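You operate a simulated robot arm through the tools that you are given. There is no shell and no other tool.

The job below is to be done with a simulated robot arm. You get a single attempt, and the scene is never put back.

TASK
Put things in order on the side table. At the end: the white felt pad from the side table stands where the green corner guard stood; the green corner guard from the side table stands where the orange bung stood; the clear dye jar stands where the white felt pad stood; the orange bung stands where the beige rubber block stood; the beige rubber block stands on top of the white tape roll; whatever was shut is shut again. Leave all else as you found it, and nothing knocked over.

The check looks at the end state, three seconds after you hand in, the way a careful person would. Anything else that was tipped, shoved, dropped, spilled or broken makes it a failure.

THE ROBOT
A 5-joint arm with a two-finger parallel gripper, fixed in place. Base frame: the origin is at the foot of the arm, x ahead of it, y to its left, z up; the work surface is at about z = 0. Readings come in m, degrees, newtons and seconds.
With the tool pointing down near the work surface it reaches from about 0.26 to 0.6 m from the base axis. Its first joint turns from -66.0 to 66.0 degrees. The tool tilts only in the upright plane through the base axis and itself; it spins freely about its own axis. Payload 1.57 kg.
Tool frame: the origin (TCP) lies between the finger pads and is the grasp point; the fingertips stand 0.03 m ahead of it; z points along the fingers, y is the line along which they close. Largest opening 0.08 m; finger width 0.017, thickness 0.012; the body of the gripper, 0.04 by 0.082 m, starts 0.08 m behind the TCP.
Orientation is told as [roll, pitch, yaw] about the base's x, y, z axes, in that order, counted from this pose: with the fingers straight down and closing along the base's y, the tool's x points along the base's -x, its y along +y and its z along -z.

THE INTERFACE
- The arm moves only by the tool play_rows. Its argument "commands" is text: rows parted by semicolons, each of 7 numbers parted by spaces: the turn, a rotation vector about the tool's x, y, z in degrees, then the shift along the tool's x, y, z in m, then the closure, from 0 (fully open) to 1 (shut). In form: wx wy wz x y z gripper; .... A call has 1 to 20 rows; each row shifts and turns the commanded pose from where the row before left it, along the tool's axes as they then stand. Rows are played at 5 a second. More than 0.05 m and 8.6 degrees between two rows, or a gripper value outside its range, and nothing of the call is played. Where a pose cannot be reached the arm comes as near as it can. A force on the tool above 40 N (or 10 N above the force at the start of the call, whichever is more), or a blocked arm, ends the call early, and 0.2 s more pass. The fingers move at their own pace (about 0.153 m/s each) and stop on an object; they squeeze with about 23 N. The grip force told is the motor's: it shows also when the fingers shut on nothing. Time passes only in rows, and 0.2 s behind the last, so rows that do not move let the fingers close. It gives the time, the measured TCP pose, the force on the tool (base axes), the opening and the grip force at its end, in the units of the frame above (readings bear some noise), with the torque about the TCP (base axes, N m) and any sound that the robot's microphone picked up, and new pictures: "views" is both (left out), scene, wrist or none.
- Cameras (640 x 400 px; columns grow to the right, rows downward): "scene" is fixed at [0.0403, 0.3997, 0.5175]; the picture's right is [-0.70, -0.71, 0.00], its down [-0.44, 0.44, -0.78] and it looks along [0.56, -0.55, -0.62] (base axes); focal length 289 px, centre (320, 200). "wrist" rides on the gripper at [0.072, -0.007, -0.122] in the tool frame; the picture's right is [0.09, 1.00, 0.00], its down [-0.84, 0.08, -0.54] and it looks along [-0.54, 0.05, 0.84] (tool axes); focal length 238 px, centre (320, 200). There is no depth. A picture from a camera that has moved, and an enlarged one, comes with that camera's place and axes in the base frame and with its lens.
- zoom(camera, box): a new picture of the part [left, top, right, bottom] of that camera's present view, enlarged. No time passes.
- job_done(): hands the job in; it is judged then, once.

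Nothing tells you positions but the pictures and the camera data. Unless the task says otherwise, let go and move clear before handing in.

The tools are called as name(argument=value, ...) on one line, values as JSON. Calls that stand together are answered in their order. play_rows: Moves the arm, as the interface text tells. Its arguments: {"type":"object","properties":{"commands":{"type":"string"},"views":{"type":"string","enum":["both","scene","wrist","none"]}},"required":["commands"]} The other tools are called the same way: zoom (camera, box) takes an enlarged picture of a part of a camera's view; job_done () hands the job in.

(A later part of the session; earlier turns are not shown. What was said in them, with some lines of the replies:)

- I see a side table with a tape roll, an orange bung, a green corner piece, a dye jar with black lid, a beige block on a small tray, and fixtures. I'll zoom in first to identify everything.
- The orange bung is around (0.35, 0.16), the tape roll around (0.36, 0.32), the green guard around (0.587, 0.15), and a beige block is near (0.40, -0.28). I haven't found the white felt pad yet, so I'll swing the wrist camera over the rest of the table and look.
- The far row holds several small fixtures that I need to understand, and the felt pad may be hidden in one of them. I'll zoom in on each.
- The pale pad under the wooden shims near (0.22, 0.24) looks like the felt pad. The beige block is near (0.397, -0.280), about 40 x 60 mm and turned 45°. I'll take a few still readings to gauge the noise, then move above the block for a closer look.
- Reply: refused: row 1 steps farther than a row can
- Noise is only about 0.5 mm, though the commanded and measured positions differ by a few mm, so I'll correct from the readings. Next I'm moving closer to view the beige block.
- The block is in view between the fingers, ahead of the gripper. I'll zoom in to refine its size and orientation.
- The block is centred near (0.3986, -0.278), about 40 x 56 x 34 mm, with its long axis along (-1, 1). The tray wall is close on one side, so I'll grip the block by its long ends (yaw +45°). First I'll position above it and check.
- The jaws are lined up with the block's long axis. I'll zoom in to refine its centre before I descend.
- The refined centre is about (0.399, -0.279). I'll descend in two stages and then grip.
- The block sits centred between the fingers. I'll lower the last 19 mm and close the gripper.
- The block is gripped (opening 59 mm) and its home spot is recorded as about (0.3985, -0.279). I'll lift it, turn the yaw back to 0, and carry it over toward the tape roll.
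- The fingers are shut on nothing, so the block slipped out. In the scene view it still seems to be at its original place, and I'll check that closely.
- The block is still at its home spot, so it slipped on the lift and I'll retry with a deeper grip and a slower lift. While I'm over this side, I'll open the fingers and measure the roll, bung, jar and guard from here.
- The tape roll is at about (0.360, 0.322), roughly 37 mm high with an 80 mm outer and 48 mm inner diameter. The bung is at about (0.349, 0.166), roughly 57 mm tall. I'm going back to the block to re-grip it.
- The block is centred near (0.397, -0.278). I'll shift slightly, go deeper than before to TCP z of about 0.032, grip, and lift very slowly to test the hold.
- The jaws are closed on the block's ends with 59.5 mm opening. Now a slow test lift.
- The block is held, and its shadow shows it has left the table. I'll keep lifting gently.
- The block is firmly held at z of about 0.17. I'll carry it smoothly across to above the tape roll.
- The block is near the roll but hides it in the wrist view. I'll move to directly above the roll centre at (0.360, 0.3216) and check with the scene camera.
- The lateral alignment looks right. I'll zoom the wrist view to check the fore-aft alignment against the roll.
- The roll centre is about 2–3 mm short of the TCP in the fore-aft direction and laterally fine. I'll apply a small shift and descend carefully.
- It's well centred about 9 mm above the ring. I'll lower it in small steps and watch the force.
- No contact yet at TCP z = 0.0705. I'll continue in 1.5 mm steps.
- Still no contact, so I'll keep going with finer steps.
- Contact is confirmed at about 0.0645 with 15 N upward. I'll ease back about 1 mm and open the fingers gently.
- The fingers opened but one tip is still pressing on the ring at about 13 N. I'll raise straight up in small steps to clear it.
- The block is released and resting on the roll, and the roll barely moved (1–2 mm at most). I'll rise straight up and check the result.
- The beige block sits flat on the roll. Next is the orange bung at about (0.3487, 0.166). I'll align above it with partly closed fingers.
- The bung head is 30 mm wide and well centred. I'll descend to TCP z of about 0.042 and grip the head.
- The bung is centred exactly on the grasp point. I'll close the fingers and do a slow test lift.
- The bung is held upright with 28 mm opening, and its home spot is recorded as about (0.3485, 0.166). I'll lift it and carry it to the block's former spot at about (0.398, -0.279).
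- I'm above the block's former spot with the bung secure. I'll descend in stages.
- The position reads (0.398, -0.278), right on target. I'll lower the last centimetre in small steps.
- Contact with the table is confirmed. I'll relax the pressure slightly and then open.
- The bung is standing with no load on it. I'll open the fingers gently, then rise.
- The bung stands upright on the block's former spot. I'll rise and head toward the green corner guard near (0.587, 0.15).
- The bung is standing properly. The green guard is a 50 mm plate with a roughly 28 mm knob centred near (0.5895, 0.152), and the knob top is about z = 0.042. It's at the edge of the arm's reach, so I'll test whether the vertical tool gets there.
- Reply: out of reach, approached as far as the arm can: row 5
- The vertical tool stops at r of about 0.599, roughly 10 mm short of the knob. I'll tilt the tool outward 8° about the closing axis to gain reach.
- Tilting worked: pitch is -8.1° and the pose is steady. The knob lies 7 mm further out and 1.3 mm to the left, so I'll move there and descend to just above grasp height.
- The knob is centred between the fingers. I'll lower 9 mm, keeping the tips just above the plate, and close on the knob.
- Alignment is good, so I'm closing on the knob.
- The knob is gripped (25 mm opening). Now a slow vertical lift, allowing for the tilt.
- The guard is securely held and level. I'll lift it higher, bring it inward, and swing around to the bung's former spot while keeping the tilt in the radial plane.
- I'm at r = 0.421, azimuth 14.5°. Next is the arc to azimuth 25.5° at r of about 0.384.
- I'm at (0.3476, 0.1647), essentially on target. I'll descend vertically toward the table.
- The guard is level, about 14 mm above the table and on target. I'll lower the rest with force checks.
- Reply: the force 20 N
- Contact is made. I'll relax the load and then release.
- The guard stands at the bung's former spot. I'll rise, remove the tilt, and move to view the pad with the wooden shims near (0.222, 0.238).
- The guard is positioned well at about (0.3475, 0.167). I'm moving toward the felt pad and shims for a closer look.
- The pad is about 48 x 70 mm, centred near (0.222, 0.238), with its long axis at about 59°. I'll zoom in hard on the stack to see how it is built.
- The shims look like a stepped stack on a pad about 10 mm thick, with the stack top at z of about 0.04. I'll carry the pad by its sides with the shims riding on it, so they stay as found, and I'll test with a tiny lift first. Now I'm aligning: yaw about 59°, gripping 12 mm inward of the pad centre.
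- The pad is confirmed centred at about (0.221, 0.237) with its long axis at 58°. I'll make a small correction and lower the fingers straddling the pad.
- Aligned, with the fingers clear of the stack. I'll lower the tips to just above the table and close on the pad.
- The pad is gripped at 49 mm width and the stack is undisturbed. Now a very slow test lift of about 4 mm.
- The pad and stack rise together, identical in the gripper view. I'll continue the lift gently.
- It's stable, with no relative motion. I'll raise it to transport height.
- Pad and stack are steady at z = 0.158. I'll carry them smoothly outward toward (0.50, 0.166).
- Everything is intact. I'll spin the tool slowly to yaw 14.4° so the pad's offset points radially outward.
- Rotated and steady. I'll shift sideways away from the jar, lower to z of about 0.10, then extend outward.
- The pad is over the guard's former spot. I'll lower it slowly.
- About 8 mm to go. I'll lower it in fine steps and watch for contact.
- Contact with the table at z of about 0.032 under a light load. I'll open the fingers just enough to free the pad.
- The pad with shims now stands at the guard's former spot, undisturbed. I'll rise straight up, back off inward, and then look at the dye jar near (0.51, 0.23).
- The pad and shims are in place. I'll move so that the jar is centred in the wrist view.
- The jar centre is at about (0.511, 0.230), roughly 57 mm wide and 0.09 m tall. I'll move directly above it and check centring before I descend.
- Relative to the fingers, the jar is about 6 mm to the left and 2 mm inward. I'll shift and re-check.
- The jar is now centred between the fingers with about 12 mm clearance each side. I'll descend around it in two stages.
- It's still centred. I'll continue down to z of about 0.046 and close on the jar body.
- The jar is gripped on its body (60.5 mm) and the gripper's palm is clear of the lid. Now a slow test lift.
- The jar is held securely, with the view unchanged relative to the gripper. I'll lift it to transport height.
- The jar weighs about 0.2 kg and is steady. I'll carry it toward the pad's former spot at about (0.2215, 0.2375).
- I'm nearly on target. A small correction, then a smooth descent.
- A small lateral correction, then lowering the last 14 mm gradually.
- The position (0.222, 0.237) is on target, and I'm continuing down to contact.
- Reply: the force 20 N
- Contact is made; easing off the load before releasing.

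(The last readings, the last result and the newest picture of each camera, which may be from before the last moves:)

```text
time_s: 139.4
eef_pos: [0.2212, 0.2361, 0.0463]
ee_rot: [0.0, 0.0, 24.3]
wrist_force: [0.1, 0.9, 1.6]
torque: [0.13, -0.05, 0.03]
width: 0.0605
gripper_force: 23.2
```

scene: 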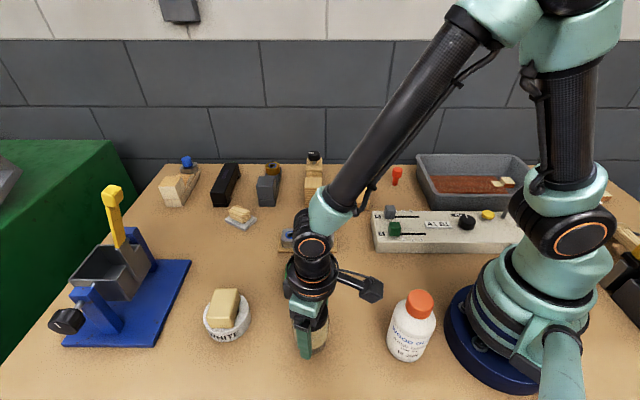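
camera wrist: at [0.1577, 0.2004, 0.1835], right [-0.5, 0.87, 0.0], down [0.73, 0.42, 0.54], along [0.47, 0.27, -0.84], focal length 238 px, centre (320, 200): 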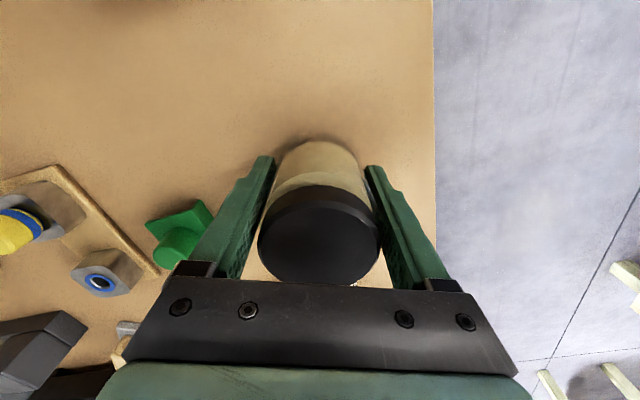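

play_rows(commands="0 0 0 0 0 0 0.22;0 0 0 0 0 0 0.18;0 0 0 0 0 0 0.12;0 0 0 0 0 0 0.06;0 0 0 0 0 0 0;0 0 0 0 0 0 0", views="both")

zoom(camera="scene", box=[260, 260, 370, 370])

```text
time_s: 140.8
eef_pos: [0.2208, 0.2374, 0.046]
ee_rot: [-0.1, 0.0, 24.3]
wrist_force: [0.2, 0.7, -0.4]
torque: [-0.02, 0.0, 0.05]
width: 0.0803
gripper_force: 0.0
camera wrist: at [0.1571, 0.2028, 0.1695], right [-0.5, 0.87, 0.0], down [0.73, 0.42, 0.54], along [0.47, 0.27, -0.84], focal length 238 px, centre (320, 200)
```

scene: 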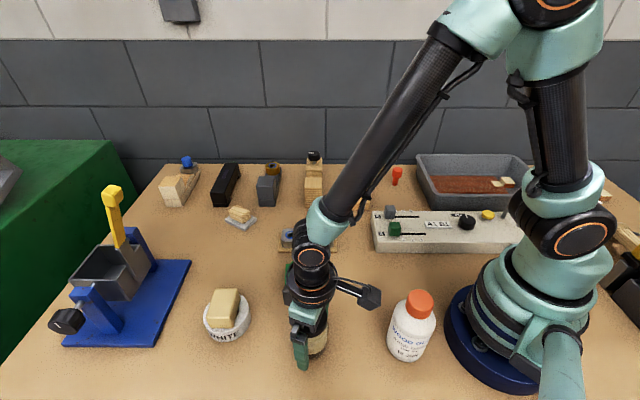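
wrist: 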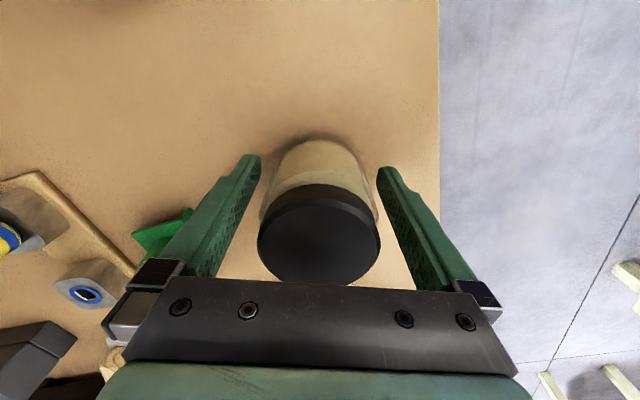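

```text
3.64 times, centred on (315, 315) of scene
camera zoom: at [0.0403, 0.3997, 0.5175], right [-0.7, -0.71, 0.0], down [-0.44, 0.44, -0.78], along [0.56, -0.55, -0.62], focal length 1050 px, centre (338, -218)
```

zoom: 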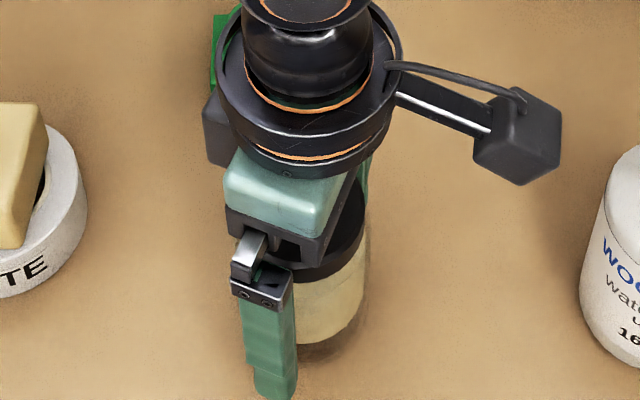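

The jar is standing free between the open fingers. I'll rise straight up and back away for the final check.

play_rows(commands="0 0 0 0 0 -0.01 0;0 0 0 0 0 -0.02 0;0 0 0 0 0 -0.03 0;0 0 0 0 0 -0.04 0;0 0 0 0 0 -0.04 0;0 0 0 0 0 -0.03 0;0 0 0 -0.03 -0.03 -0.01 0;0 0 0 -0.03 -0.035 0 0;0 0 0 -0.03 -0.035 0 0;0 0 0 -0.03 -0.035 0 0;0 0 0 -0.01 -0.045 0 0;0 0 0 0 -0.045 0 0;0 0 0 0 0 0 0", views="both")

zoom(camera="scene", box=[180, 260, 370, 375])

zoom(camera="scene", box=[200, 180, 300, 240])

zoom(camera="scene", box=[270, 140, 430, 250])

```text
time_s: 143.6
eef_pos: [0.4329, 0.0874, 0.2251]
ee_rot: [-0.1, 0.0, 24.5]
wrist_force: [-1.3, -0.5, 0.3]
torque: [-0.01, 0.03, -0.02]
width: 0.08
gripper_force: 0.1
camera wrist: at [0.3691, 0.0525, 0.3484], right [-0.5, 0.87, 0.0], down [0.73, 0.42, 0.54], along [0.47, 0.27, -0.84], focal length 238 px, centre (320, 200)
```

scene: 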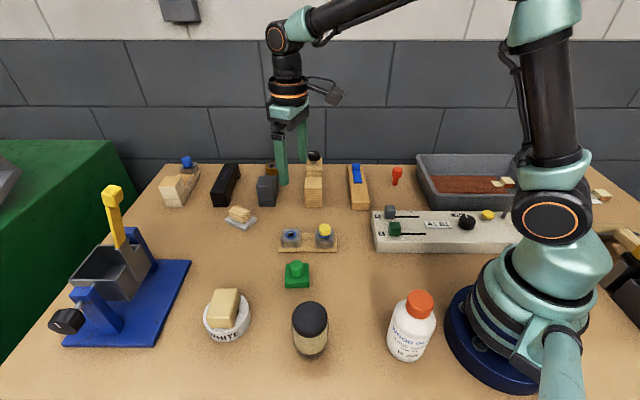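
wrist: 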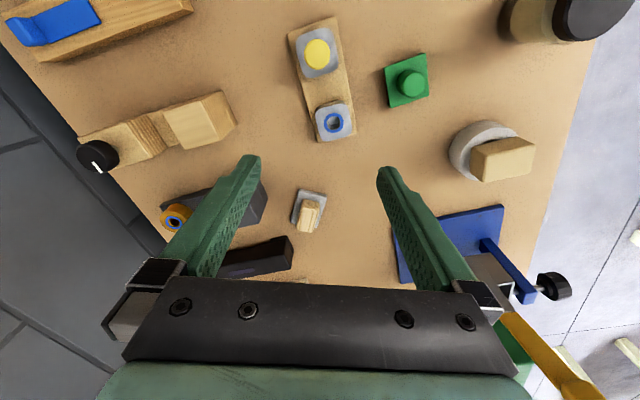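

```text
3.37 times, centred on (275, 318) of scene
camera zoom: at [0.0404, 0.3997, 0.5175], right [-0.7, -0.71, 0.0], down [-0.44, 0.44, -0.78], along [0.56, -0.55, -0.62], focal length 973 px, centre (472, -196)
```

zoom: 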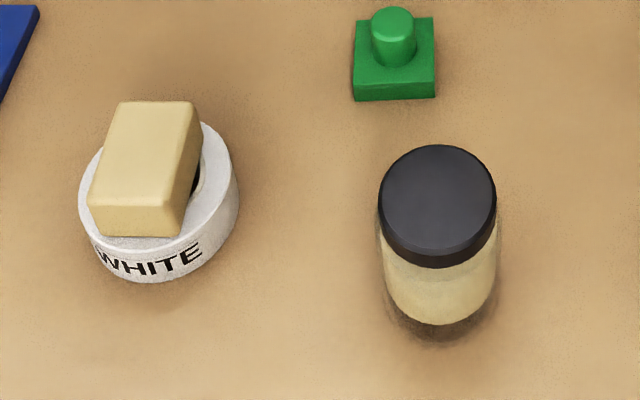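

```text
6.40 times, centred on (250, 210) of scene
camera zoom: at [0.0404, 0.3997, 0.5175], right [-0.7, -0.71, 0.0], down [-0.44, 0.44, -0.78], along [0.56, -0.55, -0.62], focal length 1848 px, centre (768, 136)
```

zoom: 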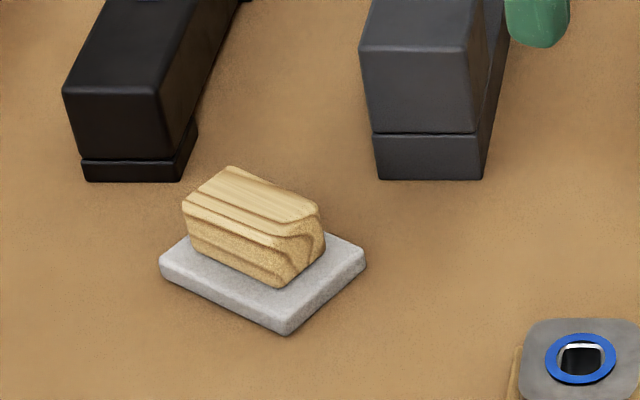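

```text
3.64 times, centred on (350, 195) of scene
camera zoom: at [0.0404, 0.3997, 0.5175], right [-0.7, -0.71, 0.0], down [-0.44, 0.44, -0.78], along [0.56, -0.55, -0.62], focal length 1050 px, centre (211, 218)
```

zoom: 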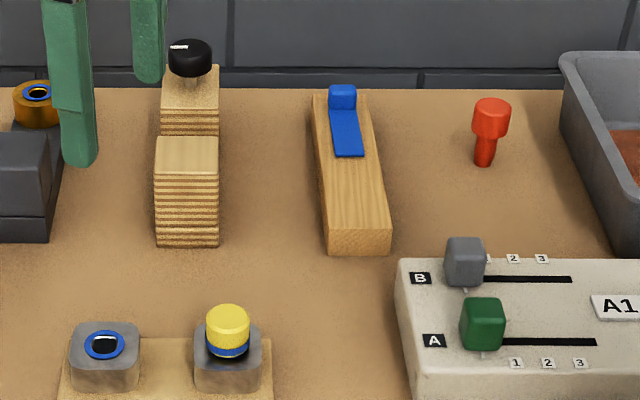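

Everything looks right at first glance. I'll verify the jar's exact position more carefully with a close zoom.

zoom(camera="scene", box=[280, 290, 345, 370])

zoom(camera="scene", box=[195, 275, 260, 350])

zoom(camera="scene", box=[0, 130, 300, 400])

zoom(camera="scene", box=[340, 140, 640, 400])

```text
5.00 times, centred on (312, 330) of scene
camera zoom: at [0.0404, 0.3997, 0.5175], right [-0.7, -0.71, 0.0], down [-0.44, 0.44, -0.78], along [0.56, -0.55, -0.62], focal length 1444 px, centre (358, -450)
```

zoom: 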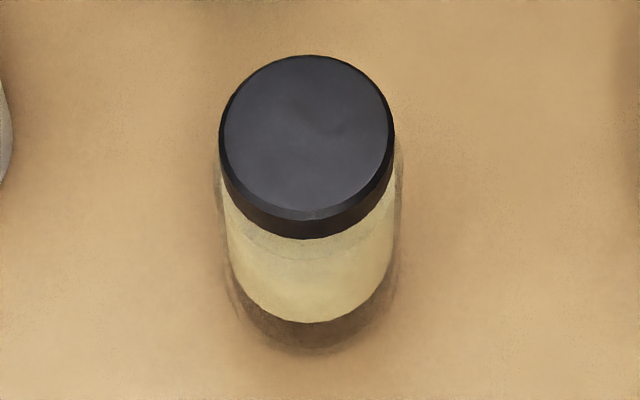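

```text
5.33 times, centred on (228, 312) of scene
camera zoom: at [0.0404, 0.3997, 0.5175], right [-0.7, -0.71, 0.0], down [-0.44, 0.44, -0.78], along [0.56, -0.55, -0.62], focal length 1540 px, centre (813, -400)
```

zoom: 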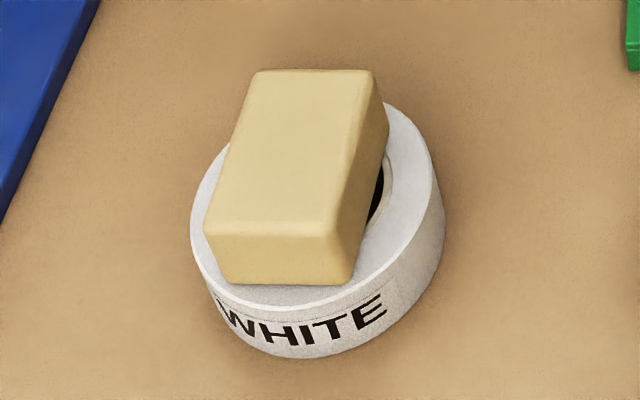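

```text
1.48 times, centred on (150, 265) of scene
camera zoom: at [0.0404, 0.3997, 0.5175], right [-0.7, -0.71, 0.0], down [-0.44, 0.44, -0.78], along [0.56, -0.55, -0.62], focal length 428 px, centre (572, 104)
```

zoom: 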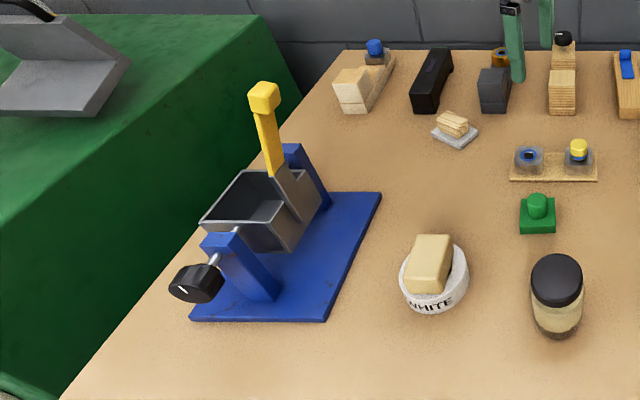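

```text
1.54 times, centred on (490, 270) of scene
camera zoom: at [0.0404, 0.3997, 0.5175], right [-0.7, -0.71, 0.0], down [-0.44, 0.44, -0.78], along [0.56, -0.55, -0.62], focal length 444 px, centre (58, 92)
```

zoom: 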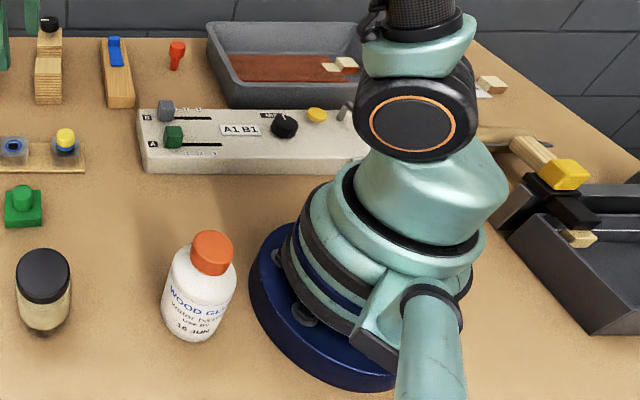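

All the moves check out in the pictures. The pad, with its shims still on it, is at the guard's spot, and the guard is at the bung's spot. The jar is upright and shut at the pad's spot, the bung stands at the block's spot, and the block rests flat on the tape roll. The gripper is open and well clear and nothing else has moved, so I'm handing in.

job_done()

```text
The job is handed in.
```

I made all five moves and handed the job in. In the final pictures everything is upright, and the arm is open and clear of the table objects.

| Object | Where it stands now | How close to the target |
|---|---|---|
| Beige rubber block | Flat on top of the white tape roll | About 4 mm off the roll's centre; the roll itself has not visibly moved |
| Orange bung | Where the block stood | Within about 3 mm |
| Green corner guard | Where the bung stood | Within about 2 mm |
| White felt pad | Where the guard stood | Within about 2 mm |
| Clear dye jar | Where the pad stood, lid on | About 5 mm off |

- **Shims on the pad:** a stack of wooden shims was sitting on the felt pad. The jar now stands where they were, so I carried the pad with the stack on it and left it that way. I took this as closest to "leave all else as you found it".
- **Block slip:** the block slipped from the fingers on my first try and stayed at its spot without tipping. I picked it up again with a deeper grip and a slower lift.
- **Things that were shut:** I opened nothing. The dye jar stayed closed throughout.
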